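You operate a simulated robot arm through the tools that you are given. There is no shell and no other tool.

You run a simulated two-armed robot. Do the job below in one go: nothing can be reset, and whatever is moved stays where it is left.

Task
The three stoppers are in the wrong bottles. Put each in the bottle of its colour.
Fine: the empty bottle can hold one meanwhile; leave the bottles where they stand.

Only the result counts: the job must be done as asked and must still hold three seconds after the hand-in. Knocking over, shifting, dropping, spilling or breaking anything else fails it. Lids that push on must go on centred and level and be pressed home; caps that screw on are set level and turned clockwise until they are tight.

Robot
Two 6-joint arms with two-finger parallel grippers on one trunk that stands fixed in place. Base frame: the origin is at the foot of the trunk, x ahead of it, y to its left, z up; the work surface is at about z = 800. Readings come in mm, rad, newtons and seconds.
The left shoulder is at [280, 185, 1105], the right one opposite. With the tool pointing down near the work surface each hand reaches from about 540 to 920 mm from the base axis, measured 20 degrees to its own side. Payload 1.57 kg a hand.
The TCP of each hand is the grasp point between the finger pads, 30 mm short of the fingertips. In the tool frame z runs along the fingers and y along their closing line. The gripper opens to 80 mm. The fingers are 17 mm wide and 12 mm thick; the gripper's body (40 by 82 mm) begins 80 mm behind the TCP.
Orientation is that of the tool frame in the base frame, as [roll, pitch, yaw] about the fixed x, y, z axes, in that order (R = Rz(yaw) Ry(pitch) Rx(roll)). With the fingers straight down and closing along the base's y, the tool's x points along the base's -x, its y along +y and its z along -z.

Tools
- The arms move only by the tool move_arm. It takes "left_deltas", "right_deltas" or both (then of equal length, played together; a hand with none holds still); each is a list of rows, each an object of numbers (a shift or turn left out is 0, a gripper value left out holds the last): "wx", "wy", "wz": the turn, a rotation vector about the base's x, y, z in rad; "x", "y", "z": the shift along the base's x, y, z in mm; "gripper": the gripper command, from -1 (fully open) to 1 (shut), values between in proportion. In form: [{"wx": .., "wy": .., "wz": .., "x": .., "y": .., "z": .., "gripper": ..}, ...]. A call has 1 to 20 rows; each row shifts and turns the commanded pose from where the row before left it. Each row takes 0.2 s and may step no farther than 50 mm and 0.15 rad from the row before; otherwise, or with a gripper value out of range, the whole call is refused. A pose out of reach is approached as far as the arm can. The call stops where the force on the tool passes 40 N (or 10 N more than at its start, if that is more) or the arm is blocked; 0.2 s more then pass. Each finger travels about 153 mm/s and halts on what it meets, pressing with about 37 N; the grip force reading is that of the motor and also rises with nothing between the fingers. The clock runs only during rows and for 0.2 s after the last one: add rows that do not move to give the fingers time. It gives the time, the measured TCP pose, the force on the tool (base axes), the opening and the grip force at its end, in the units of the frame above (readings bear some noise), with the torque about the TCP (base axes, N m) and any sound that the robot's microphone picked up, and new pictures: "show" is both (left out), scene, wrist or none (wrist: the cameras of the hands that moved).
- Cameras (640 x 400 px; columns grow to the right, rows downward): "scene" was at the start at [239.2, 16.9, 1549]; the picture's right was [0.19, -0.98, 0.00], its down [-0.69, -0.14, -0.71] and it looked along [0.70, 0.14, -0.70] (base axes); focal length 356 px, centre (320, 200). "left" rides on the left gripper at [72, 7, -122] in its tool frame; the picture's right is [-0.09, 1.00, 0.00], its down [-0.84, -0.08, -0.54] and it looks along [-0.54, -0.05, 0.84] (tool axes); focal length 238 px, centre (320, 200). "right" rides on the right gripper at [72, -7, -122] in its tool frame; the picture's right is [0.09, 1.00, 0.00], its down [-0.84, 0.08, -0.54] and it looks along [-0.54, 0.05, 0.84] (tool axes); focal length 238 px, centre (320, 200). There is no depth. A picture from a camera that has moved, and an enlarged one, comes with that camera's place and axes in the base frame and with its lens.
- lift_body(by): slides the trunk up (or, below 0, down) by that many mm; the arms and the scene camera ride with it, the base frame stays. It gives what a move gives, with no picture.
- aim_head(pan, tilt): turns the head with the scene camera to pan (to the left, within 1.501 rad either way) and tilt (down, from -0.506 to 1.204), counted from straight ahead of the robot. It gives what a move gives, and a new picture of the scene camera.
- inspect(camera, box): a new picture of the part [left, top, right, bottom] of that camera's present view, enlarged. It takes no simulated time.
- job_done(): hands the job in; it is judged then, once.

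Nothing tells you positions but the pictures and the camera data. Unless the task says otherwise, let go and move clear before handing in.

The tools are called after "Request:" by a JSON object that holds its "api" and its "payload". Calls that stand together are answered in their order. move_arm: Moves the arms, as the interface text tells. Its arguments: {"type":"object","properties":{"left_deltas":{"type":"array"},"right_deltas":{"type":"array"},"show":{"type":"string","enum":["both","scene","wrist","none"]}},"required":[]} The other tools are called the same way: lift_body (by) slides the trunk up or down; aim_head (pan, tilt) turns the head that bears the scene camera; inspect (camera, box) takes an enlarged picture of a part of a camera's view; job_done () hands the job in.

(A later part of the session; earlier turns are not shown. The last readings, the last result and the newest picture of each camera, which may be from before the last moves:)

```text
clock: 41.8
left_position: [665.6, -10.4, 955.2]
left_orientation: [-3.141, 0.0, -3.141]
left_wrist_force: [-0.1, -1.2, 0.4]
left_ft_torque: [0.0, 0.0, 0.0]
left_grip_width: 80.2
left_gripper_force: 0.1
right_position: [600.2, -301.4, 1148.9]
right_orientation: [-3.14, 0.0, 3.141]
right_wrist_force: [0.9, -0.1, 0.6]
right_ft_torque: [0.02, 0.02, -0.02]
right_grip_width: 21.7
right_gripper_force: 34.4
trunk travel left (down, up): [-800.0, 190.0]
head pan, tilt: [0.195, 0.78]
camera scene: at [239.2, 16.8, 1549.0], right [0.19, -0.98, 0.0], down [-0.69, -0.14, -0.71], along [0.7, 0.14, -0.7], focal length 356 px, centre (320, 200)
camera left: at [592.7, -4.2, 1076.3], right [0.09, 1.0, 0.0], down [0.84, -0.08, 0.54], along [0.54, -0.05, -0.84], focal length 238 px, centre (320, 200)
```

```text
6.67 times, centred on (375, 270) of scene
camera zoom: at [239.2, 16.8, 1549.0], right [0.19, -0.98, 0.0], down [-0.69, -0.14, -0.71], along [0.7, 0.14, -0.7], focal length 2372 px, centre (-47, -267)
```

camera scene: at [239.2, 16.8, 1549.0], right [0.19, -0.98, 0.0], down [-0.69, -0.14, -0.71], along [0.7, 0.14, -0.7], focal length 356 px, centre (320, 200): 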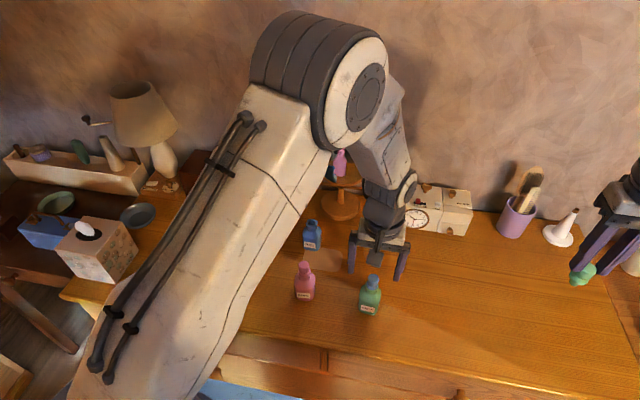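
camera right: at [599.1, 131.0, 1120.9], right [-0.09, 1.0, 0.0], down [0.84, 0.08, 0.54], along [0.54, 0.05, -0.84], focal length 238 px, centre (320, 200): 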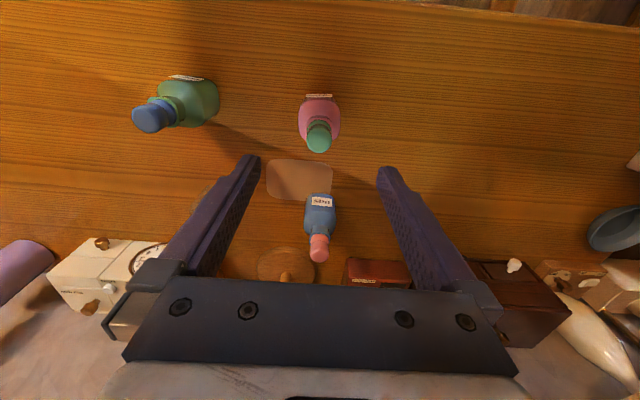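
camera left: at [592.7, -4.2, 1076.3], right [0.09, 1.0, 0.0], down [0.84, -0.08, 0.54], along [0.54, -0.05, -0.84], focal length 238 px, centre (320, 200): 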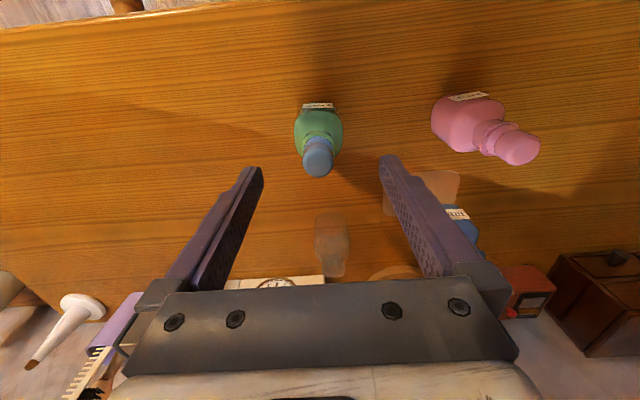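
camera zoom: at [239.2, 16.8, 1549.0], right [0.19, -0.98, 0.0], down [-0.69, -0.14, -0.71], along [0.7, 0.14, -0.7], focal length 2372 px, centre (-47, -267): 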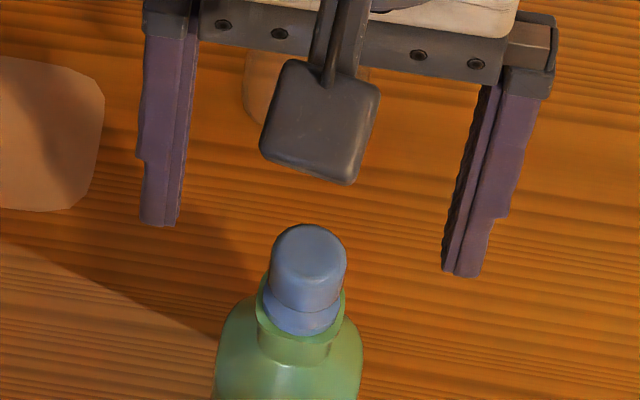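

The blue stopper is about 1.3 mm to the −y side of the hand and slightly ahead of it. I'll correct, descend and pre-close.

Request:
{"api": "move_arm", "payload": {"left_deltas": [{"x": 1.2, "y": -1.3, "z": -9}, {"z": -10}, {"z": -10.3}, {}, {}], "show": "none"}}

Request:
{"api": "inspect", "payload": {"camera": "left", "box": [240, 100, 400, 220]}}

```text
clock: 43.0
left_position: [665.6, -12.6, 925.8]
left_orientation: [3.141, 0.002, -3.14]
left_wrist_force: [0.5, 0.0, 0.1]
left_ft_torque: [0.01, 0.0, 0.02]
left_grip_width: 80.1
left_gripper_force: 0.1
right_position: [600.4, -303.2, 1149.1]
right_orientation: [-3.141, 0.0, 3.141]
right_wrist_force: [-0.4, -0.2, -0.1]
right_ft_torque: [0.04, -0.01, 0.0]
right_grip_width: 21.7
right_gripper_force: 36.0
trunk travel left (down, up): [-800.0, 190.0]
head pan, tilt: [0.195, 0.78]
```

```text
3.33 times, centred on (320, 160) of left
camera zoom: at [594.0, -6.0, 1046.4], right [0.09, 1.0, 0.0], down [0.84, -0.08, 0.54], along [0.54, -0.05, -0.84], focal length 794 px, centre (320, 333)
```

zoom: 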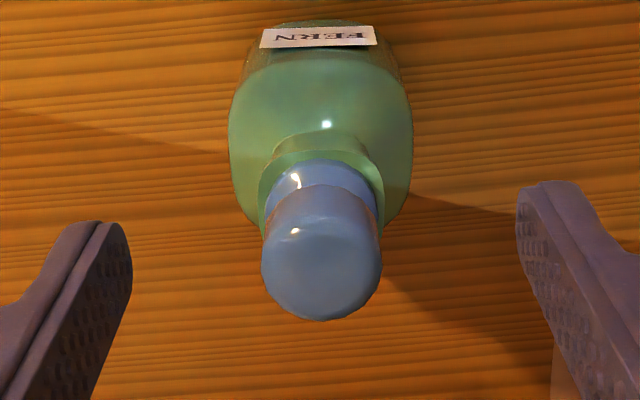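

Well centred. Pre-closing to check gaps.

Request:
{"api": "move_arm", "payload": {"left_deltas": [{"gripper": 0.28}, {}, {}], "show": "none"}}

Request:
{"api": "inspect", "payload": {"camera": "left", "box": [270, 110, 370, 190]}}

Request:
{"api": "inspect", "payload": {"camera": "scene", "box": [345, 250, 405, 295]}}

```text
clock: 43.8
left_position: [665.6, -12.3, 925.5]
left_orientation: [3.14, 0.001, 3.141]
left_wrist_force: [0.4, -0.3, -0.8]
left_ft_torque: [-0.01, 0.05, -0.01]
left_grip_width: 28.9
left_gripper_force: 0.1
right_position: [601.4, -303.2, 1149.6]
right_orientation: [-3.141, 0.0, 3.141]
right_wrist_force: [-0.7, 0.2, 0.4]
right_ft_torque: [0.04, -0.02, 0.0]
right_grip_width: 21.7
right_gripper_force: 34.9
trunk travel left (down, up): [-800.0, 190.0]
head pan, tilt: [0.195, 0.78]
```

```text
5.00 times, centred on (320, 150) of left
camera zoom: at [594.0, -6.0, 1046.5], right [0.09, 1.0, 0.0], down [0.84, -0.08, 0.54], along [0.54, -0.05, -0.84], focal length 1192 px, centre (320, 450)
```

zoom: 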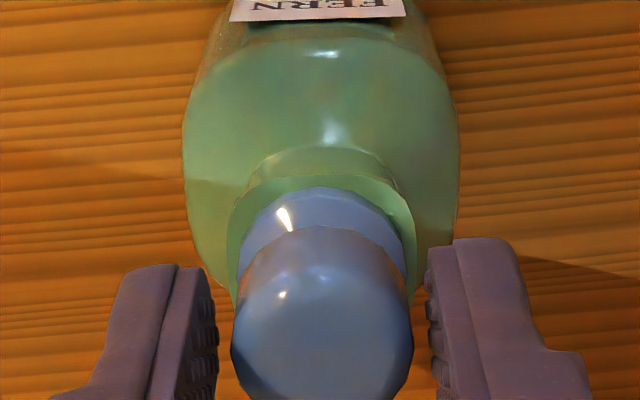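

```text
8.89 times, centred on (375, 272) of scene
camera zoom: at [239.2, 16.8, 1549.0], right [0.19, -0.98, 0.0], down [-0.69, -0.14, -0.71], along [0.7, 0.14, -0.7], focal length 3162 px, centre (-169, -444)
```

zoom: 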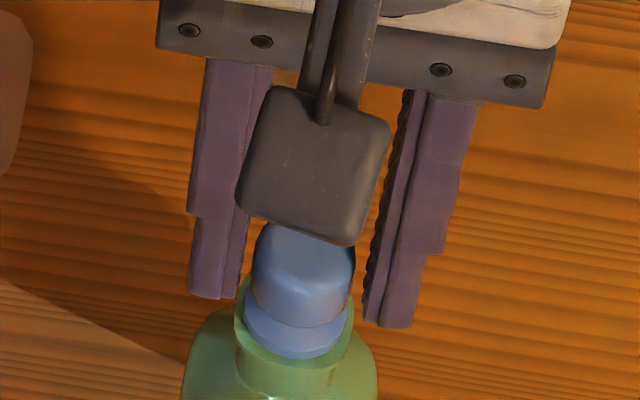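

Gaps are even. Closing and giving a small test pull.

Request:
{"api": "move_arm", "payload": {"left_deltas": [{"gripper": 1}, {}, {}, {}], "show": "none"}}

Request:
{"api": "inspect", "payload": {"camera": "left", "box": [270, 110, 370, 190]}}

Request:
{"api": "move_arm", "payload": {"left_deltas": [{"z": 1}, {"z": 1}, {"z": 1}, {}], "show": "none"}}

Request:
{"api": "inspect", "payload": {"camera": "scene", "box": [345, 250, 405, 295]}}

```text
clock: 44.8
left_position: [665.9, -13.8, 926.6]
left_orientation: [-3.141, 0.0, -3.141]
left_wrist_force: [0.6, -0.4, 0.5]
left_ft_torque: [0.01, -0.03, 0.02]
left_grip_width: 21.5
left_gripper_force: 34.6
right_position: [600.8, -303.0, 1149.4]
right_orientation: [-3.141, 0.0, -3.14]
right_wrist_force: [-0.4, 0.2, -0.6]
right_ft_torque: [-0.01, 0.02, 0.01]
right_grip_width: 22.0
right_gripper_force: 35.0
trunk travel left (down, up): [-800.0, 190.0]
head pan, tilt: [0.195, 0.78]
```

```text
5.00 times, centred on (320, 150) of left
camera zoom: at [594.0, -6.0, 1046.5], right [0.09, 1.0, 0.0], down [0.84, -0.08, 0.54], along [0.54, -0.05, -0.84], focal length 1192 px, centre (320, 450)
```

zoom: 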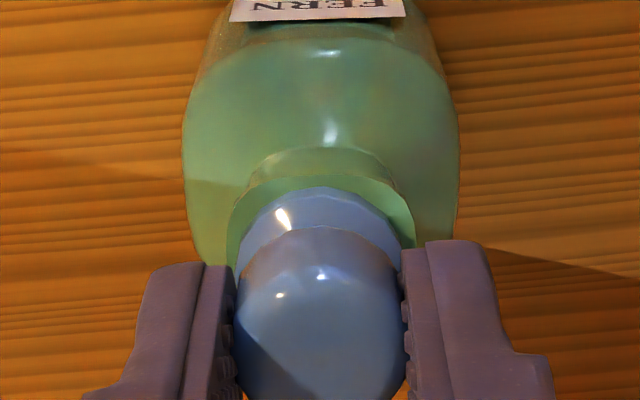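

```text
clock: 45.8
left_position: [666.5, -12.9, 927.2]
left_orientation: [3.141, -0.001, -3.141]
left_wrist_force: [-0.1, 0.1, -0.9]
left_ft_torque: [-0.01, 0.01, 0.04]
left_grip_width: 21.9
left_gripper_force: 34.8
right_position: [601.1, -302.3, 1149.0]
right_orientation: [3.139, 0.0, -3.142]
right_wrist_force: [0.2, -0.1, 0.2]
right_ft_torque: [0.01, 0.01, 0.01]
right_grip_width: 21.8
right_gripper_force: 35.0
trunk travel left (down, up): [-800.0, 190.0]
head pan, tilt: [0.195, 0.78]
```

```text
8.89 times, centred on (375, 272) of scene
camera zoom: at [239.2, 16.8, 1549.0], right [0.19, -0.98, 0.0], down [-0.69, -0.14, -0.71], along [0.7, 0.14, -0.7], focal length 3162 px, centre (-169, -444)
```

zoom: 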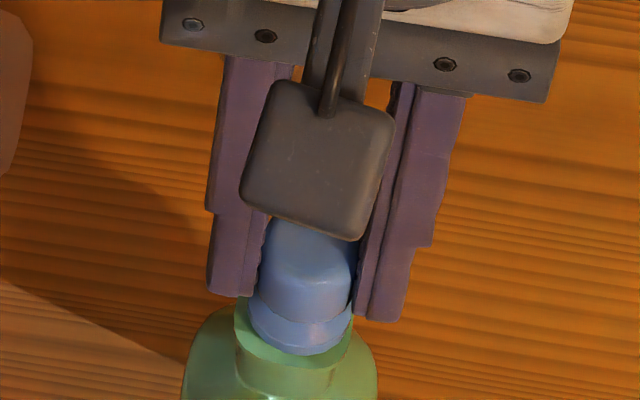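

Blue comes free cleanly. Lifting it out and carrying it over IRIS.

Request:
{"api": "move_arm", "payload": {"left_deltas": [{"z": 3}, {"z": 4}, {"z": 5}, {"z": 6}, {"z": 10}, {"z": 20}, {"z": 25}, {"x": 29.9, "y": 32.8}, {"x": 29.9, "y": 32.8}, {"x": 29.9, "y": 32.8}, {"x": 29.9, "y": 32.8}, {"x": 29.9, "y": 32.8}, {}, {}, {}, {}]}}

Request:
{"api": "inspect", "payload": {"camera": "left", "box": [260, 80, 380, 200]}}

Request:
{"api": "inspect", "payload": {"camera": "scene", "box": [290, 180, 346, 236]}}

Request:
{"api": "inspect", "payload": {"camera": "scene", "box": [345, 250, 405, 310]}}

```text
clock: 49.2
left_position: [816.6, 148.9, 1001.4]
left_orientation: [-3.14, -0.001, -3.14]
left_wrist_force: [0.4, -0.5, -1.0]
left_ft_torque: [-0.02, 0.03, 0.03]
left_grip_width: 22.0
left_gripper_force: 34.9
right_position: [600.3, -301.9, 1149.4]
right_orientation: [-3.141, -0.001, -3.141]
right_wrist_force: [-0.1, -0.2, 0.8]
right_ft_torque: [-0.02, 0.0, 0.01]
right_grip_width: 21.9
right_gripper_force: 34.7
trunk travel left (down, up): [-800.0, 190.0]
head pan, tilt: [0.195, 0.78]
camera scene: at [239.2, 16.9, 1549.0], right [0.19, -0.98, 0.0], down [-0.69, -0.14, -0.71], along [0.7, 0.14, -0.7], focal length 356 px, centre (320, 200)
camera left: at [744.5, 157.1, 1122.2], right [0.09, 1.0, 0.0], down [0.84, -0.08, 0.54], along [0.54, -0.05, -0.84], focal length 238 px, centre (320, 200)
```

scene: 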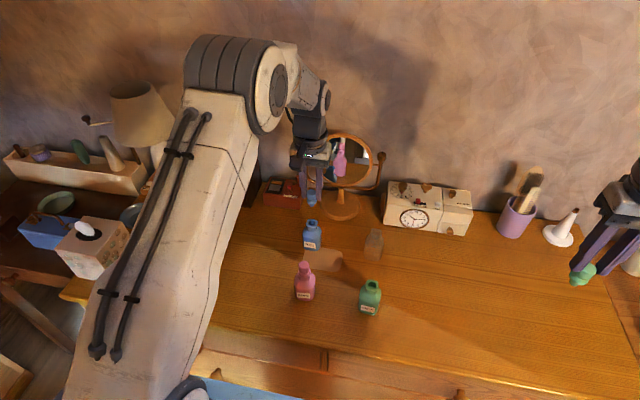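
left: 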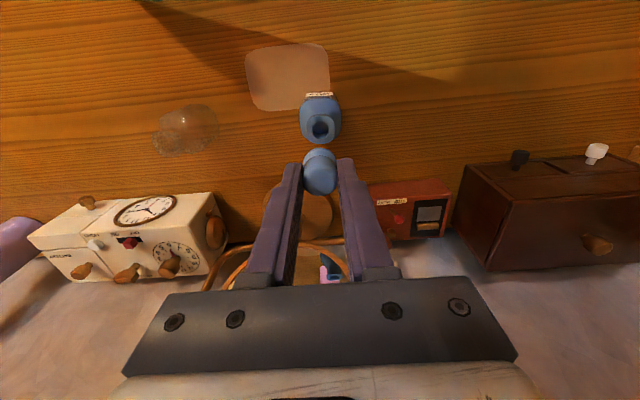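

```text
3.33 times, centred on (320, 140) of left
camera zoom: at [744.5, 157.1, 1122.2], right [0.09, 1.0, 0.0], down [0.84, -0.08, 0.54], along [0.54, -0.05, -0.84], focal length 794 px, centre (320, 400)
```

zoom: 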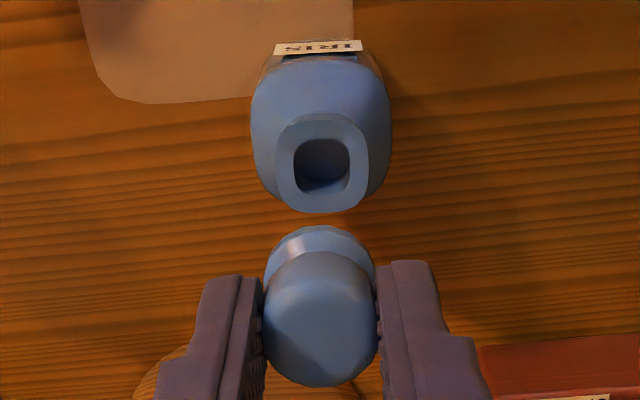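

```text
7.14 times, centred on (318, 208) of scene
camera zoom: at [239.2, 16.9, 1549.0], right [0.19, -0.98, 0.0], down [-0.69, -0.14, -0.71], along [0.7, 0.14, -0.7], focal length 2541 px, centre (334, 143)
```

zoom: 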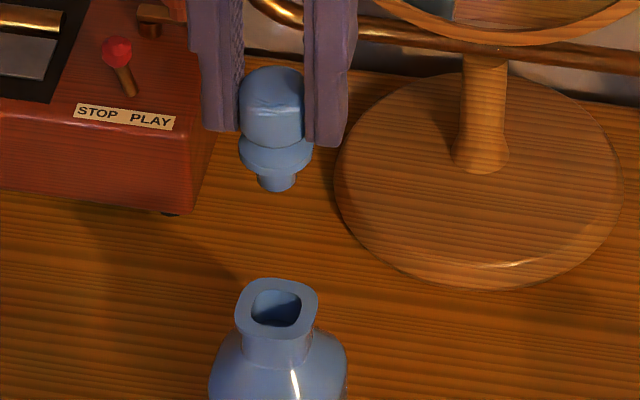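

```text
6.67 times, centred on (375, 280) of scene
camera zoom: at [239.2, 16.9, 1549.0], right [0.19, -0.98, 0.0], down [-0.69, -0.14, -0.71], along [0.7, 0.14, -0.7], focal length 2372 px, centre (-47, -333)
```

zoom: 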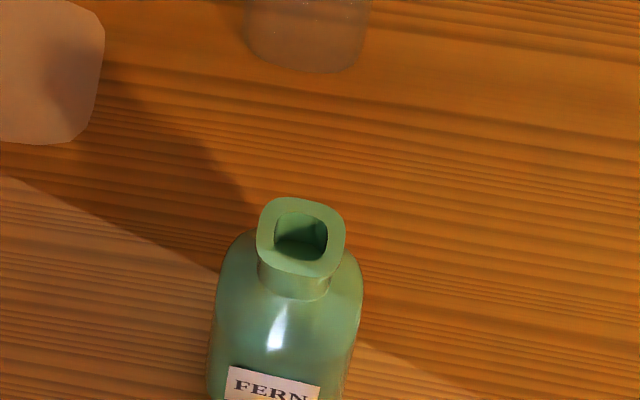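

FERN's mouth is clear and unmoved. Over IRIS the stopper needs about −2.3 mm in x and +0.7 mm in y, so I'll correct and descend to about 13 mm above seat.

Request:
{"api": "move_arm", "payload": {"left_deltas": [{"x": -2.3, "y": 0.7}, {"z": -15}, {"z": -15}, {"z": -15}, {"z": -10}, {"z": -7}, {}, {}, {}], "show": "none"}}

Request:
{"api": "inspect", "payload": {"camera": "left", "box": [295, 110, 345, 180]}}

Request:
{"api": "inspect", "payload": {"camera": "scene", "box": [296, 195, 332, 235]}}

```text
clock: 51.2
left_position: [813.0, 152.6, 939.0]
left_orientation: [-3.141, -0.001, -3.141]
left_wrist_force: [0.2, 0.1, -0.3]
left_ft_torque: [-0.01, -0.03, -0.01]
left_grip_width: 22.0
left_gripper_force: 35.1
right_position: [600.7, -301.5, 1148.9]
right_orientation: [-3.141, 0.0, 3.14]
right_wrist_force: [0.7, -0.2, -0.4]
right_ft_torque: [0.0, -0.01, -0.01]
right_grip_width: 21.7
right_gripper_force: 34.6
trunk travel left (down, up): [-800.0, 190.0]
head pan, tilt: [0.195, 0.78]
```

```text
5.71 times, centred on (320, 145) of left
camera zoom: at [740.4, 158.9, 1059.2], right [0.09, 1.0, 0.0], down [0.84, -0.08, 0.54], along [0.54, -0.05, -0.84], focal length 1362 px, centre (320, 514)
```

zoom: 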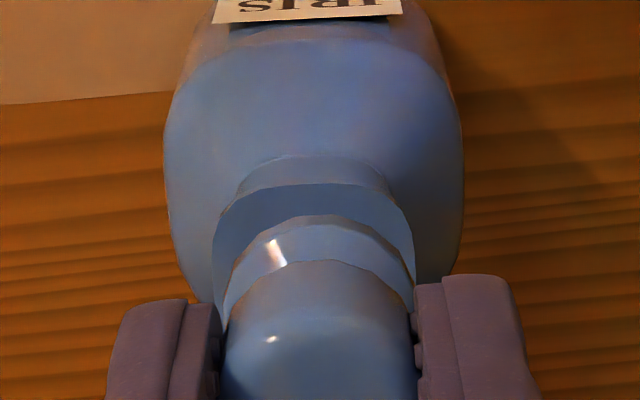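

```text
10.00 times, centred on (314, 215) of scene
camera zoom: at [239.2, 16.8, 1549.0], right [0.19, -0.98, 0.0], down [-0.69, -0.14, -0.71], along [0.7, 0.14, -0.7], focal length 3558 px, centre (380, 50)
```

zoom: 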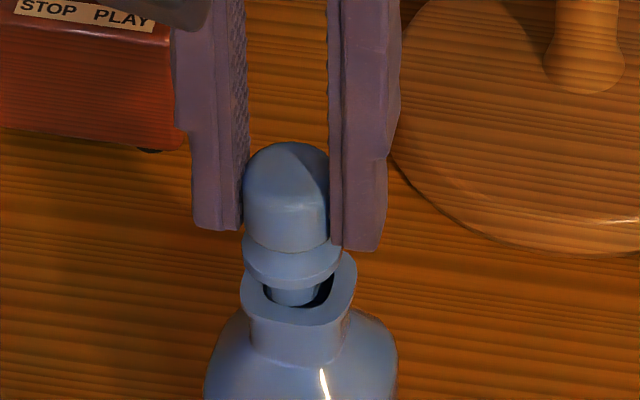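

The hand again drifted about 1–2 mm. I'll correct by +1.8 x, −1.1 y and recheck.

Request:
{"api": "move_arm", "payload": {"left_deltas": [{"x": 1.8, "y": -1.1}, {}, {}, {}], "show": "none"}}

Request:
{"api": "inspect", "payload": {"camera": "left", "box": [295, 110, 345, 180]}}

Request:
{"api": "inspect", "payload": {"camera": "scene", "box": [296, 195, 332, 235]}}

```text
clock: 52.2
left_position: [814.5, 149.3, 938.9]
left_orientation: [3.14, 0.0, 3.141]
left_wrist_force: [-0.1, 0.0, -0.3]
left_ft_torque: [-0.03, -0.02, 0.02]
left_grip_width: 21.9
left_gripper_force: 34.0
right_position: [600.9, -301.5, 1148.0]
right_orientation: [3.141, 0.002, 3.141]
right_wrist_force: [-0.1, 0.4, -0.2]
right_ft_torque: [-0.03, 0.01, -0.02]
right_grip_width: 21.9
right_gripper_force: 34.9
trunk travel left (down, up): [-800.0, 190.0]
head pan, tilt: [0.195, 0.78]
```

```text
5.71 times, centred on (320, 145) of left
camera zoom: at [742.4, 157.3, 1059.5], right [0.09, 1.0, 0.0], down [0.84, -0.08, 0.54], along [0.54, -0.05, -0.84], focal length 1362 px, centre (320, 514)
```

zoom: 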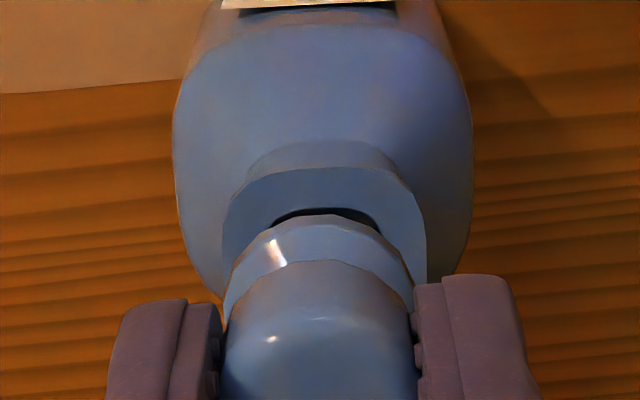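

```text
10.00 times, centred on (314, 215) of scene
camera zoom: at [239.2, 16.8, 1549.0], right [0.19, -0.98, 0.0], down [-0.69, -0.14, -0.71], along [0.7, 0.14, -0.7], focal length 3558 px, centre (380, 50)
```

zoom: 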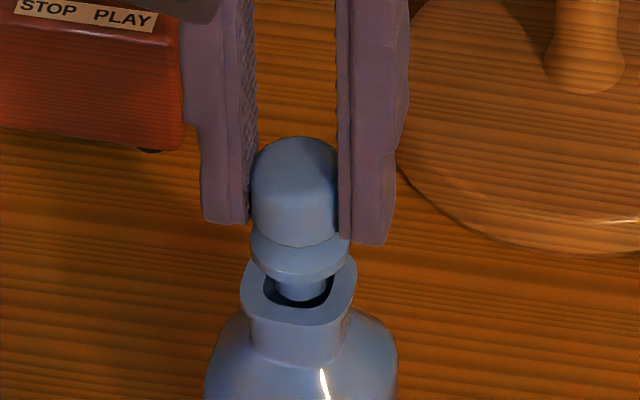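

Close: only about +0.5 mm in y to go. Lowering the plug into the mouth.

Request:
{"api": "move_arm", "payload": {"left_deltas": [{"y": 0.5, "z": -2}, {"z": -2}, {"z": -2}, {"z": -2}, {}, {}], "show": "none"}}

Request:
{"api": "inspect", "payload": {"camera": "left", "box": [295, 110, 345, 180]}}

Request:
{"api": "inspect", "payload": {"camera": "scene", "box": [296, 195, 332, 235]}}

```text
clock: 53.6
left_position: [816.0, 152.0, 930.5]
left_orientation: [3.141, -0.001, -3.141]
left_wrist_force: [-0.2, -0.2, -0.1]
left_ft_torque: [-0.01, -0.02, -0.04]
left_grip_width: 21.8
left_gripper_force: 34.1
right_position: [600.9, -302.4, 1148.8]
right_orientation: [3.141, 0.002, -3.141]
right_wrist_force: [-0.1, -0.2, -0.1]
right_ft_torque: [0.01, 0.04, -0.02]
right_grip_width: 21.7
right_gripper_force: 35.5
trunk travel left (down, up): [-800.0, 190.0]
head pan, tilt: [0.195, 0.78]
```

```text
5.71 times, centred on (320, 145) of left
camera zoom: at [743.6, 158.6, 1051.8], right [0.09, 1.0, 0.0], down [0.84, -0.08, 0.54], along [0.54, -0.05, -0.84], focal length 1362 px, centre (320, 514)
```

zoom: 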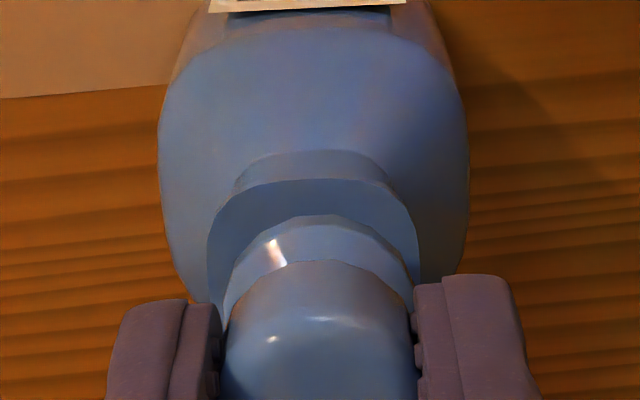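

```text
10.00 times, centred on (314, 215) of scene
camera zoom: at [239.2, 16.8, 1549.0], right [0.19, -0.98, 0.0], down [-0.69, -0.14, -0.71], along [0.7, 0.14, -0.7], focal length 3558 px, centre (380, 50)
```

zoom: 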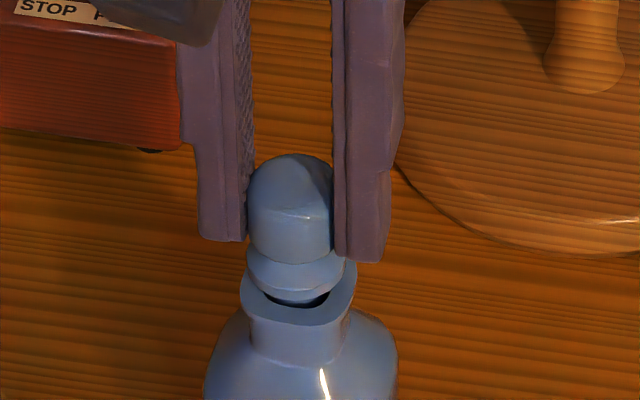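

Trimming −1.3 x and −0.8 y while lowering to about 2 mm above seat.

Request:
{"api": "move_arm", "payload": {"left_deltas": [{"x": -1.3, "y": -0.8}, {"z": -1.5}, {"z": -1.5}, {}], "show": "none"}}

Request:
{"api": "inspect", "payload": {"camera": "left", "box": [295, 110, 345, 180]}}

Request:
{"api": "inspect", "payload": {"camera": "scene", "box": [296, 195, 332, 235]}}

```text
clock: 54.6
left_position: [814.3, 149.2, 928.5]
left_orientation: [-3.14, -0.001, 3.141]
left_wrist_force: [1.0, -1.1, -0.7]
left_ft_torque: [-0.03, -0.04, -0.01]
left_grip_width: 21.8
left_gripper_force: 34.5
right_position: [600.5, -302.4, 1148.2]
right_orientation: [3.14, 0.001, -3.141]
right_wrist_force: [0.0, 0.5, 0.6]
right_ft_torque: [-0.01, 0.01, 0.0]
right_grip_width: 21.8
right_gripper_force: 34.7
trunk travel left (down, up): [-800.0, 190.0]
head pan, tilt: [0.195, 0.78]
```

```text
5.71 times, centred on (320, 145) of left
camera zoom: at [742.6, 157.1, 1048.2], right [0.09, 1.0, 0.0], down [0.84, -0.08, 0.54], along [0.54, -0.05, -0.84], focal length 1362 px, centre (320, 514)
```

zoom: 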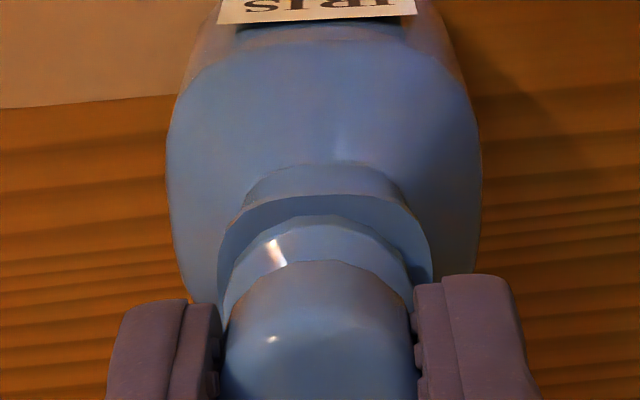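

```text
10.00 times, centred on (314, 215) of scene
camera zoom: at [239.2, 16.8, 1549.0], right [0.19, -0.98, 0.0], down [-0.69, -0.14, -0.71], along [0.7, 0.14, -0.7], focal length 3558 px, centre (380, 50)
```

zoom: 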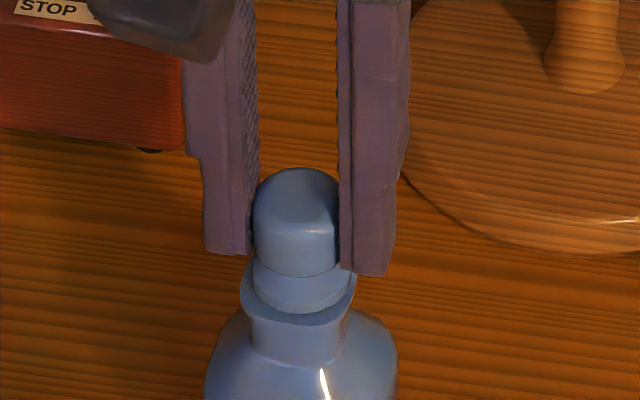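

Trimming +0.75 in y and −0.3 in x at this height before pressing.

Request:
{"api": "move_arm", "payload": {"left_deltas": [{"x": -0.3, "y": 0.75}, {}], "show": "none"}}

Request:
{"api": "inspect", "payload": {"camera": "left", "box": [295, 110, 345, 180]}}

Request:
{"api": "inspect", "payload": {"camera": "scene", "box": [296, 195, 332, 235]}}

```text
clock: 55.2
left_position: [814.4, 150.4, 927.0]
left_orientation: [3.14, -0.001, -3.141]
left_wrist_force: [0.2, -0.5, -0.5]
left_ft_torque: [0.0, 0.02, -0.02]
left_grip_width: 21.7
left_gripper_force: 34.2
right_position: [601.0, -301.7, 1149.5]
right_orientation: [-3.141, -0.001, 3.141]
right_wrist_force: [0.2, -0.1, -1.1]
right_ft_torque: [0.0, 0.0, 0.03]
right_grip_width: 21.8
right_gripper_force: 34.8
trunk travel left (down, up): [-800.0, 190.0]
head pan, tilt: [0.195, 0.78]
```

```text
5.71 times, centred on (320, 145) of left
camera zoom: at [742.4, 157.6, 1047.9], right [0.09, 1.0, 0.0], down [0.84, -0.08, 0.54], along [0.54, -0.05, -0.84], focal length 1362 px, centre (320, 514)
```

zoom: 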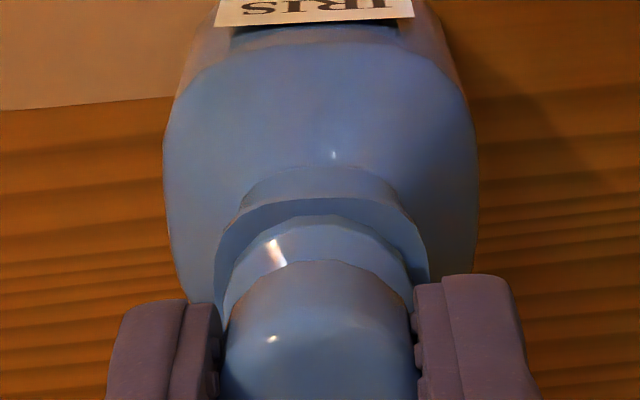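

```text
10.00 times, centred on (314, 215) of scene
camera zoom: at [239.2, 16.8, 1549.0], right [0.19, -0.98, 0.0], down [-0.69, -0.14, -0.71], along [0.7, 0.14, -0.7], focal length 3558 px, centre (380, 50)
```

zoom: 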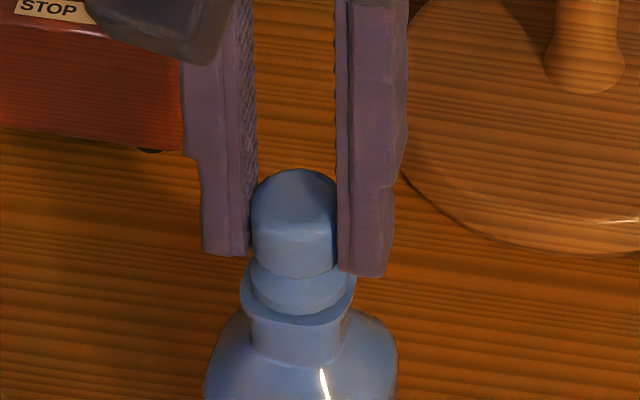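

Aligned. Pressing down the last millimetre or so.

Request:
{"api": "move_arm", "payload": {"left_deltas": [{"y": 0.2, "z": -1}, {"z": -1.2}, {}], "show": "none"}}

Request:
{"api": "inspect", "payload": {"camera": "left", "box": [295, 110, 345, 180]}}

Request:
{"api": "inspect", "payload": {"camera": "scene", "box": [296, 195, 332, 235]}}

```text
clock: 56.0
left_position: [814.3, 150.9, 925.5]
left_orientation: [-3.141, 0.002, 3.141]
left_wrist_force: [0.1, 0.9, 2.8]
left_ft_torque: [0.02, -0.01, 0.02]
left_grip_width: 21.7
left_gripper_force: 35.3
right_position: [600.1, -301.0, 1149.1]
right_orientation: [3.142, 0.001, -3.141]
right_wrist_force: [-0.4, -0.5, -0.2]
right_ft_torque: [-0.01, 0.01, -0.04]
right_grip_width: 21.8
right_gripper_force: 34.7
trunk travel left (down, up): [-800.0, 190.0]
head pan, tilt: [0.195, 0.78]
```

```text
5.71 times, centred on (320, 145) of left
camera zoom: at [741.8, 157.8, 1046.5], right [0.09, 1.0, 0.0], down [0.84, -0.08, 0.54], along [0.54, -0.05, -0.84], focal length 1362 px, centre (320, 514)
```

zoom: 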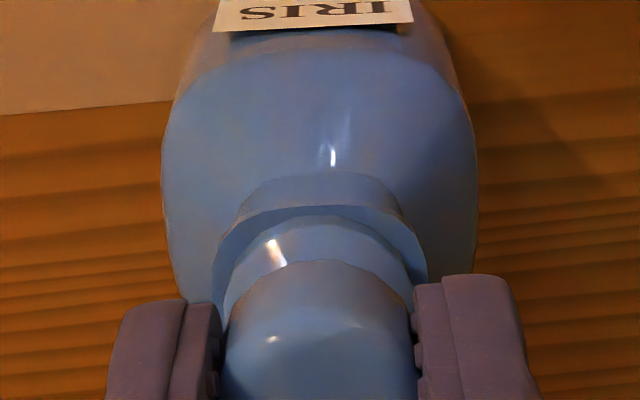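

```text
10.00 times, centred on (314, 215) of scene
camera zoom: at [239.0, 16.8, 1549.1], right [0.19, -0.98, 0.0], down [-0.69, -0.14, -0.71], along [0.7, 0.14, -0.7], focal length 3558 px, centre (380, 50)
```

zoom: 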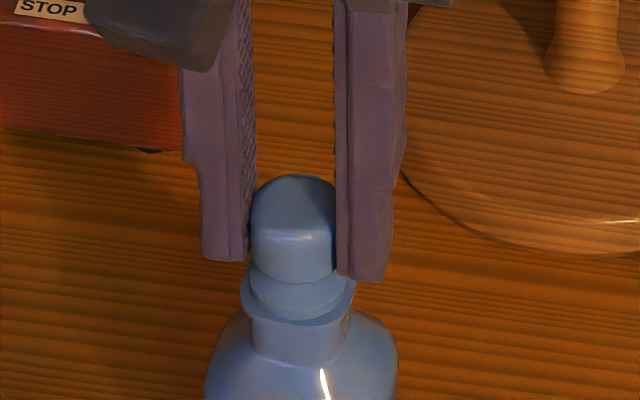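

It has just touched down at seat height. Pressing home, then relieving the load.

Request:
{"api": "move_arm", "payload": {"left_deltas": [{"z": -0.8}, {"z": -0.8}, {}], "show": "none"}}

Request:
{"api": "move_arm", "payload": {"left_deltas": [{"z": 0.8}, {"z": 0.8}, {}], "show": "none"}}

Request:
{"api": "inspect", "payload": {"camera": "scene", "box": [296, 195, 332, 235]}}

Request:
{"api": "inspect", "payload": {"camera": "left", "box": [295, 110, 345, 180]}}

```text
clock: 56.8
left_position: [813.0, 150.2, 925.6]
left_orientation: [3.14, 0.002, -3.141]
left_wrist_force: [2.3, 1.1, 11.7]
left_ft_torque: [0.02, -0.06, 0.04]
left_grip_width: 21.8
left_gripper_force: 34.5
right_position: [601.1, -302.5, 1148.9]
right_orientation: [-3.141, -0.001, -3.141]
right_wrist_force: [-0.3, -0.1, -0.1]
right_ft_torque: [0.01, -0.04, 0.02]
right_grip_width: 21.9
right_gripper_force: 35.1
trunk travel left (down, up): [-800.0, 190.0]
head pan, tilt: [0.195, 0.78]
```

```text
clock: 57.6
left_position: [814.4, 150.3, 925.1]
left_orientation: [-3.141, -0.002, -3.142]
left_wrist_force: [1.6, -1.4, 6.6]
left_ft_torque: [-0.01, -0.11, -0.01]
left_grip_width: 21.9
left_gripper_force: 34.5
right_position: [601.3, -301.4, 1149.2]
right_orientation: [3.14, -0.001, 3.141]
right_wrist_force: [-0.9, 0.0, -0.1]
right_ft_torque: [-0.06, -0.01, -0.01]
right_grip_width: 21.6
right_gripper_force: 35.0
trunk travel left (down, up): [-800.0, 190.0]
head pan, tilt: [0.195, 0.78]
```

```text
10.00 times, centred on (314, 215) of scene
camera zoom: at [238.9, 16.7, 1549.0], right [0.19, -0.98, 0.0], down [-0.69, -0.14, -0.71], along [0.7, 0.14, -0.7], focal length 3558 px, centre (380, 50)
```

zoom: 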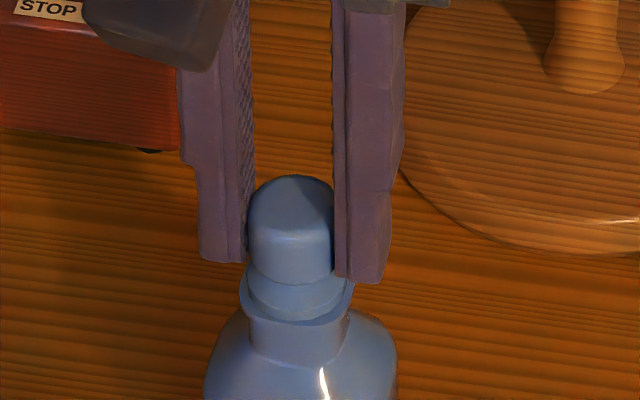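

```text
5.71 times, centred on (320, 145) of left
camera zoom: at [741.5, 158.0, 1046.5], right [0.09, 1.0, 0.0], down [0.84, -0.08, 0.54], along [0.54, -0.05, -0.84], focal length 1362 px, centre (320, 514)
```

zoom: 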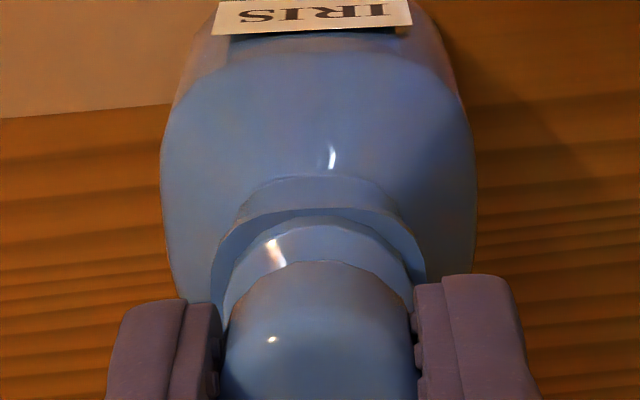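

It's seated (height stopped changing). I'll give a firmer press similar to the first one, then relieve.

Request:
{"api": "move_arm", "payload": {"left_deltas": [{"z": -0.8}, {"z": -0.8}, {"z": -0.4}, {}], "show": "none"}}

Request:
{"api": "inspect", "payload": {"camera": "left", "box": [295, 110, 345, 180]}}

Request:
{"api": "move_arm", "payload": {"left_deltas": [{"z": 0.8}, {"z": 0.8}, {"z": 0.8}, {}], "show": "none"}}

Request:
{"api": "inspect", "payload": {"camera": "scene", "box": [296, 195, 332, 235]}}

```text
clock: 58.6
left_position: [814.7, 149.6, 923.7]
left_orientation: [3.141, 0.003, -3.141]
left_wrist_force: [-2.2, -0.5, 20.1]
left_ft_torque: [-0.03, 0.04, 0.03]
left_grip_width: 21.5
left_gripper_force: 34.8
right_position: [600.5, -301.4, 1149.8]
right_orientation: [3.141, 0.001, 3.141]
right_wrist_force: [-0.2, 0.5, 0.0]
right_ft_torque: [-0.04, -0.01, -0.03]
right_grip_width: 21.6
right_gripper_force: 34.7
trunk travel left (down, up): [-800.0, 190.0]
head pan, tilt: [0.195, 0.78]
```

```text
5.71 times, centred on (320, 145) of left
camera zoom: at [741.5, 158.1, 1045.0], right [0.09, 1.0, 0.0], down [0.84, -0.08, 0.54], along [0.54, -0.05, -0.84], focal length 1362 px, centre (320, 514)
```

zoom: 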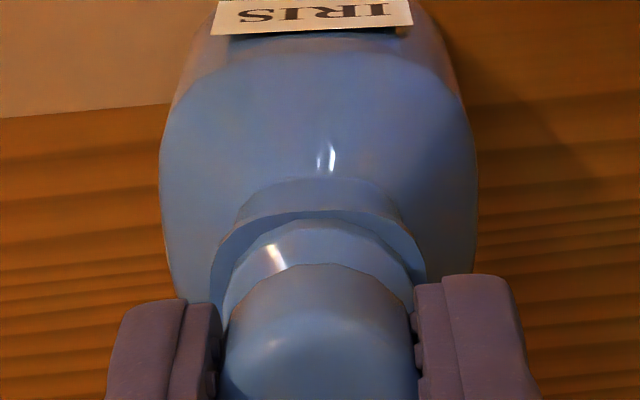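

```text
clock: 59.6
left_position: [811.3, 151.5, 923.4]
left_orientation: [-3.141, -0.003, -3.141]
left_wrist_force: [0.3, 0.1, -0.7]
left_ft_torque: [-0.03, -0.03, -0.01]
left_grip_width: 22.0
left_gripper_force: 35.1
right_position: [602.6, -300.1, 1149.2]
right_orientation: [3.139, 0.0, 3.142]
right_wrist_force: [1.1, 0.4, 0.3]
right_ft_torque: [0.01, 0.0, 0.04]
right_grip_width: 21.8
right_gripper_force: 34.6
trunk travel left (down, up): [-800.0, 190.0]
head pan, tilt: [0.195, 0.78]
```

```text
10.00 times, centred on (314, 215) of scene
camera zoom: at [239.3, 16.8, 1548.8], right [0.19, -0.98, 0.0], down [-0.69, -0.14, -0.71], along [0.7, 0.14, -0.7], focal length 3558 px, centre (380, 50)
```

zoom: 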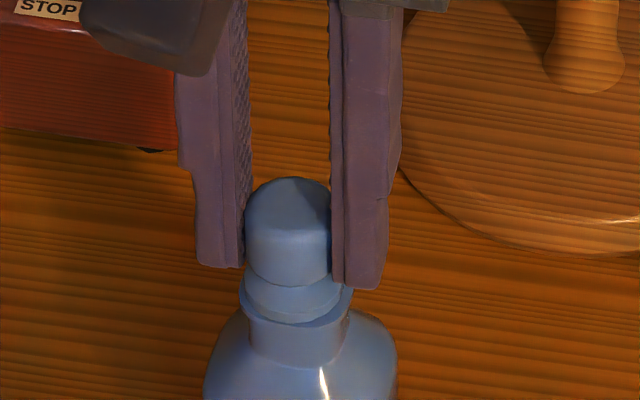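

After unloading, the hand sits about 2–3 mm back in x, dragging the stopper slightly off-centre. I'll check the pose and recentre gently.

Request:
{"api": "inspect", "payload": {"camera": "left", "box": [295, 110, 345, 180]}}

Request:
{"api": "inspect", "payload": {"camera": "scene", "box": [300, 205, 328, 240]}}

```text
5.71 times, centred on (320, 145) of left
camera zoom: at [740.9, 158.6, 1045.7], right [0.09, 1.0, 0.0], down [0.84, -0.08, 0.54], along [0.54, -0.05, -0.84], focal length 1362 px, centre (320, 514)
```

zoom: 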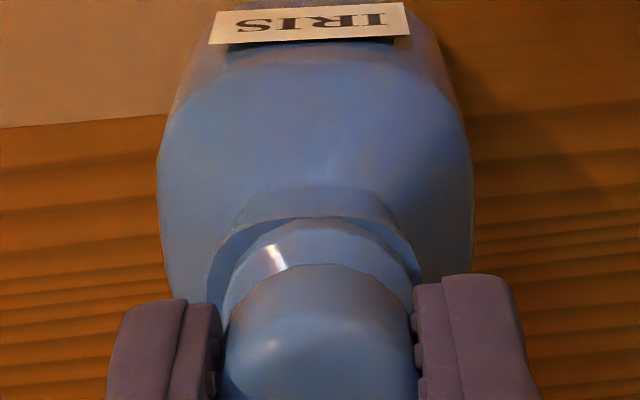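

```text
11.43 times, centred on (314, 222) of scene
camera zoom: at [239.3, 16.8, 1548.8], right [0.19, -0.98, 0.0], down [-0.69, -0.14, -0.71], along [0.7, 0.14, -0.7], focal length 4066 px, centre (389, -57)
```

zoom: 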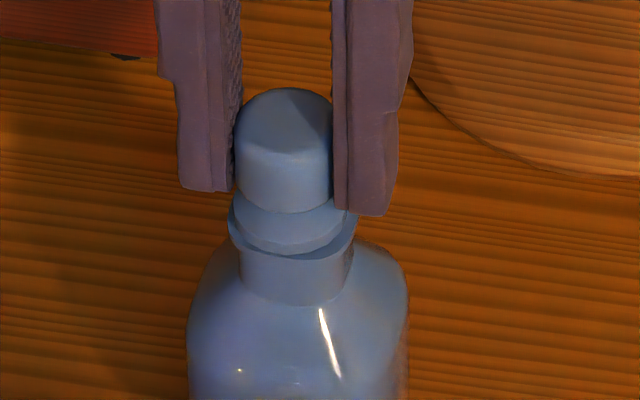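

Recentring: +1.4 mm in x and −0.7 mm in y with almost no vertical load.

Request:
{"api": "move_arm", "payload": {"left_deltas": [{"x": 0.7, "y": -0.35, "z": 0.3}, {"x": 0.7, "y": -0.35}, {}, {}], "show": "none"}}

Request:
{"api": "inspect", "payload": {"camera": "left", "box": [295, 110, 345, 180]}}

Request:
{"api": "inspect", "payload": {"camera": "scene", "box": [300, 205, 328, 240]}}

```text
clock: 60.6
left_position: [814.6, 149.9, 926.0]
left_orientation: [3.141, -0.001, 3.141]
left_wrist_force: [-0.2, -0.1, 1.1]
left_ft_torque: [0.01, 0.01, 0.0]
left_grip_width: 21.7
left_gripper_force: 34.6
right_position: [601.8, -301.7, 1147.6]
right_orientation: [3.14, 0.0, -3.141]
right_wrist_force: [0.2, 0.4, -0.4]
right_ft_torque: [0.02, 0.0, 0.0]
right_grip_width: 21.8
right_gripper_force: 35.1
trunk travel left (down, up): [-800.0, 190.0]
head pan, tilt: [0.195, 0.78]
```

```text
5.71 times, centred on (320, 145) of left
camera zoom: at [742.9, 157.5, 1047.2], right [0.09, 1.0, 0.0], down [0.84, -0.08, 0.54], along [0.54, -0.05, -0.84], focal length 1362 px, centre (320, 514)
```

zoom: 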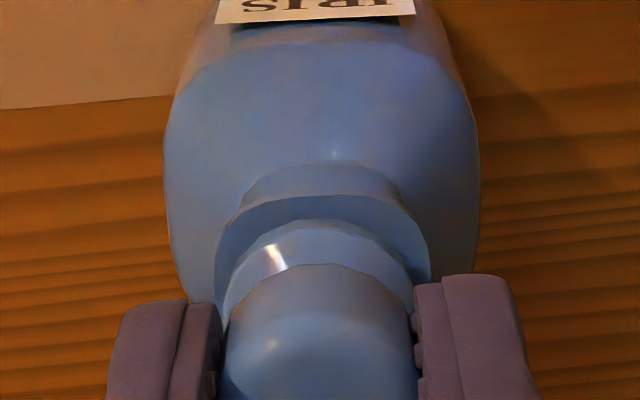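

```text
11.43 times, centred on (314, 222) of scene
camera zoom: at [239.2, 16.8, 1549.0], right [0.19, -0.98, 0.0], down [-0.69, -0.14, -0.71], along [0.7, 0.14, -0.7], focal length 4066 px, centre (389, -57)
```

zoom: 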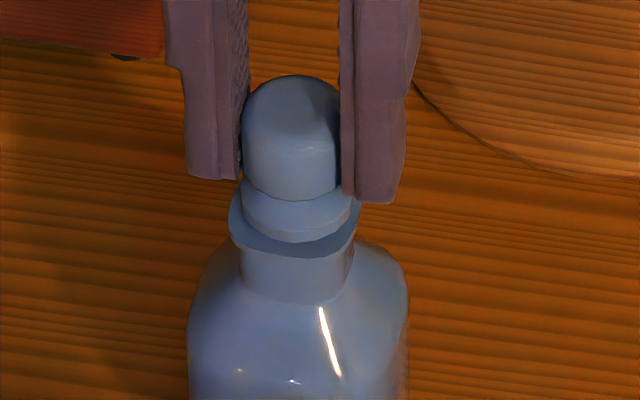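

It lifted about 1.5 mm while recentring; sideways it's now right. Lowering it back down with a slight −0.4 x trim.

Request:
{"api": "move_arm", "payload": {"left_deltas": [{"x": -0.4, "z": -0.8}, {"z": -0.8}, {}], "show": "none"}}

Request:
{"api": "inspect", "payload": {"camera": "left", "box": [295, 110, 345, 180]}}

Request:
{"api": "inspect", "payload": {"camera": "scene", "box": [300, 205, 328, 240]}}

```text
clock: 61.4
left_position: [815.2, 149.6, 925.4]
left_orientation: [-3.142, -0.001, -3.142]
left_wrist_force: [-0.9, 0.2, -0.3]
left_ft_torque: [0.02, 0.04, 0.01]
left_grip_width: 21.9
left_gripper_force: 34.6
right_position: [600.2, -302.6, 1149.1]
right_orientation: [-3.141, -0.001, 3.14]
right_wrist_force: [0.6, -0.6, -0.3]
right_ft_torque: [0.0, 0.02, 0.04]
right_grip_width: 21.8
right_gripper_force: 34.7
trunk travel left (down, up): [-800.0, 190.0]
head pan, tilt: [0.195, 0.78]
```

```text
5.71 times, centred on (320, 145) of left
camera zoom: at [742.5, 157.3, 1046.0], right [0.09, 1.0, 0.0], down [0.84, -0.08, 0.54], along [0.54, -0.05, -0.84], focal length 1362 px, centre (320, 514)
```

zoom: 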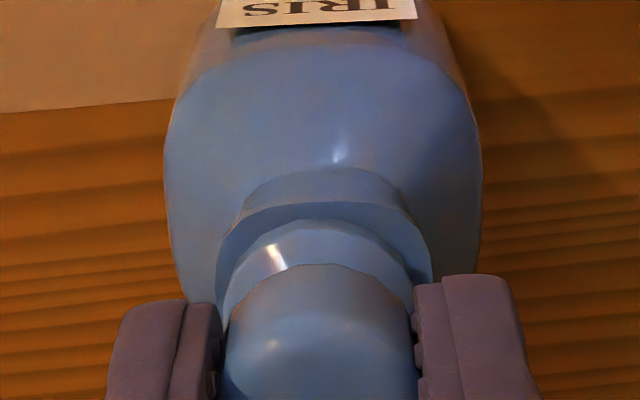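

```text
11.43 times, centred on (314, 222) of scene
camera zoom: at [239.2, 16.8, 1549.0], right [0.19, -0.98, 0.0], down [-0.69, -0.14, -0.71], along [0.7, 0.14, -0.7], focal length 4066 px, centre (389, -57)
```

zoom: 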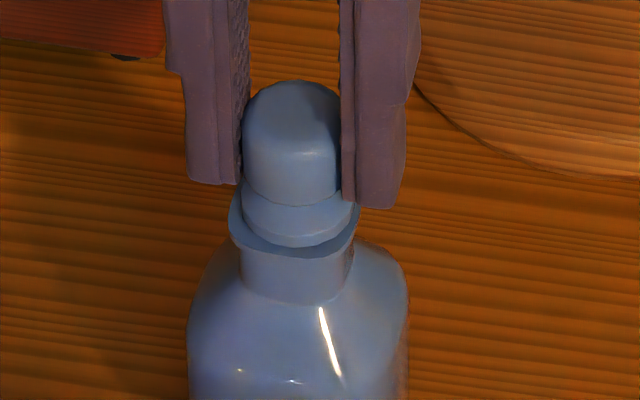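

Very nearly down and centred. One last small step down, then check the force.

Request:
{"api": "move_arm", "payload": {"left_deltas": [{"y": 0.3, "z": -0.6}, {"z": -0.5}, {}], "show": "none"}}

Request:
{"api": "inspect", "payload": {"camera": "left", "box": [295, 110, 345, 180]}}

Request:
{"api": "inspect", "payload": {"camera": "scene", "box": [300, 205, 328, 240]}}

```text
clock: 62.2
left_position: [814.6, 149.7, 924.1]
left_orientation: [3.141, 0.0, 3.141]
left_wrist_force: [-0.7, -0.3, -0.3]
left_ft_torque: [0.01, 0.0, -0.04]
left_grip_width: 22.1
left_gripper_force: 34.4
right_position: [601.2, -302.2, 1148.7]
right_orientation: [3.14, 0.0, -3.141]
right_wrist_force: [-0.1, 0.2, 0.1]
right_ft_torque: [0.01, -0.03, 0.0]
right_grip_width: 21.9
right_gripper_force: 35.0
trunk travel left (down, up): [-800.0, 190.0]
head pan, tilt: [0.195, 0.78]
```

```text
5.71 times, centred on (320, 145) of left
camera zoom: at [742.0, 156.9, 1045.7], right [0.09, 1.0, 0.0], down [0.84, -0.08, 0.54], along [0.54, -0.05, -0.84], focal length 1362 px, centre (320, 514)
```

zoom: 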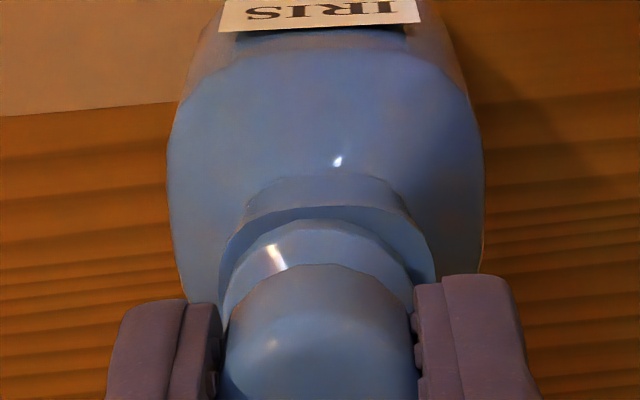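

```text
11.43 times, centred on (314, 222) of scene
camera zoom: at [239.2, 16.8, 1549.0], right [0.19, -0.98, 0.0], down [-0.69, -0.14, -0.71], along [0.7, 0.14, -0.7], focal length 4066 px, centre (389, -57)
```

zoom: 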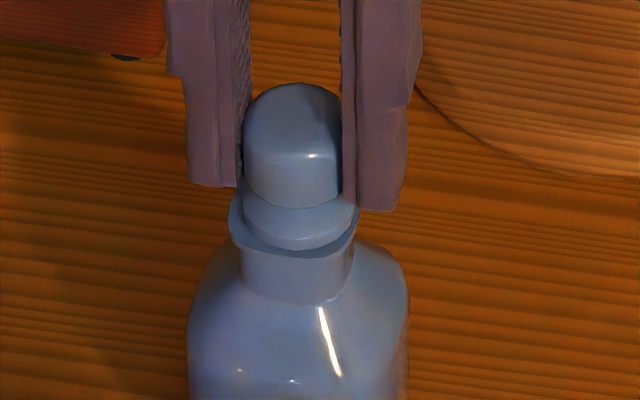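

Not quite in contact, and y drifted −0.9 mm. Correcting y and lowering until contact.

Request:
{"api": "move_arm", "payload": {"left_deltas": [{"y": 0.8}, {"z": -0.6}, {"z": -0.4}, {}], "show": "none"}}

Request:
{"api": "inspect", "payload": {"camera": "left", "box": [295, 110, 345, 180]}}

Request:
{"api": "inspect", "payload": {"camera": "scene", "box": [300, 205, 328, 240]}}

```text
clock: 63.2
left_position: [814.8, 150.5, 924.3]
left_orientation: [3.14, 0.0, -3.141]
left_wrist_force: [-0.5, 0.3, 1.8]
left_ft_torque: [0.0, 0.02, -0.03]
left_grip_width: 21.8
left_gripper_force: 34.4
right_position: [600.7, -300.8, 1149.4]
right_orientation: [3.141, -0.002, -3.141]
right_wrist_force: [-0.5, -0.6, 0.1]
right_ft_torque: [0.0, 0.02, -0.02]
right_grip_width: 21.7
right_gripper_force: 35.3
trunk travel left (down, up): [-800.0, 190.0]
head pan, tilt: [0.195, 0.78]
```

```text
5.71 times, centred on (320, 145) of left
camera zoom: at [742.1, 157.8, 1045.1], right [0.09, 1.0, 0.0], down [0.84, -0.08, 0.54], along [0.54, -0.05, -0.84], focal length 1362 px, centre (320, 514)
```

zoom: 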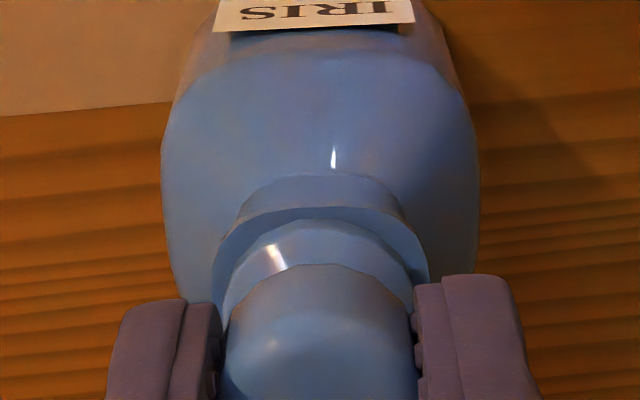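

```text
11.43 times, centred on (314, 222) of scene
camera zoom: at [239.1, 16.8, 1549.1], right [0.19, -0.98, 0.0], down [-0.69, -0.14, -0.71], along [0.7, 0.14, -0.7], focal length 4066 px, centre (389, -57)
```

zoom: 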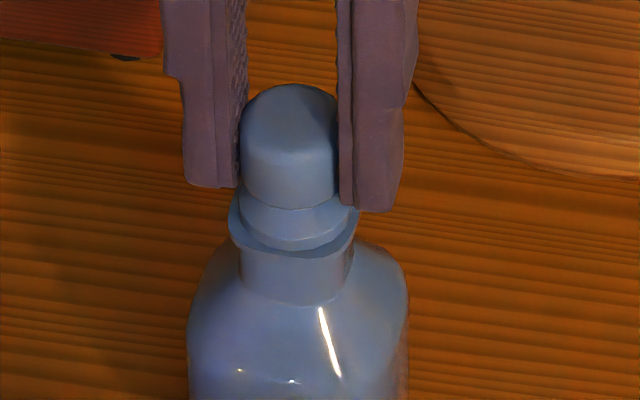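

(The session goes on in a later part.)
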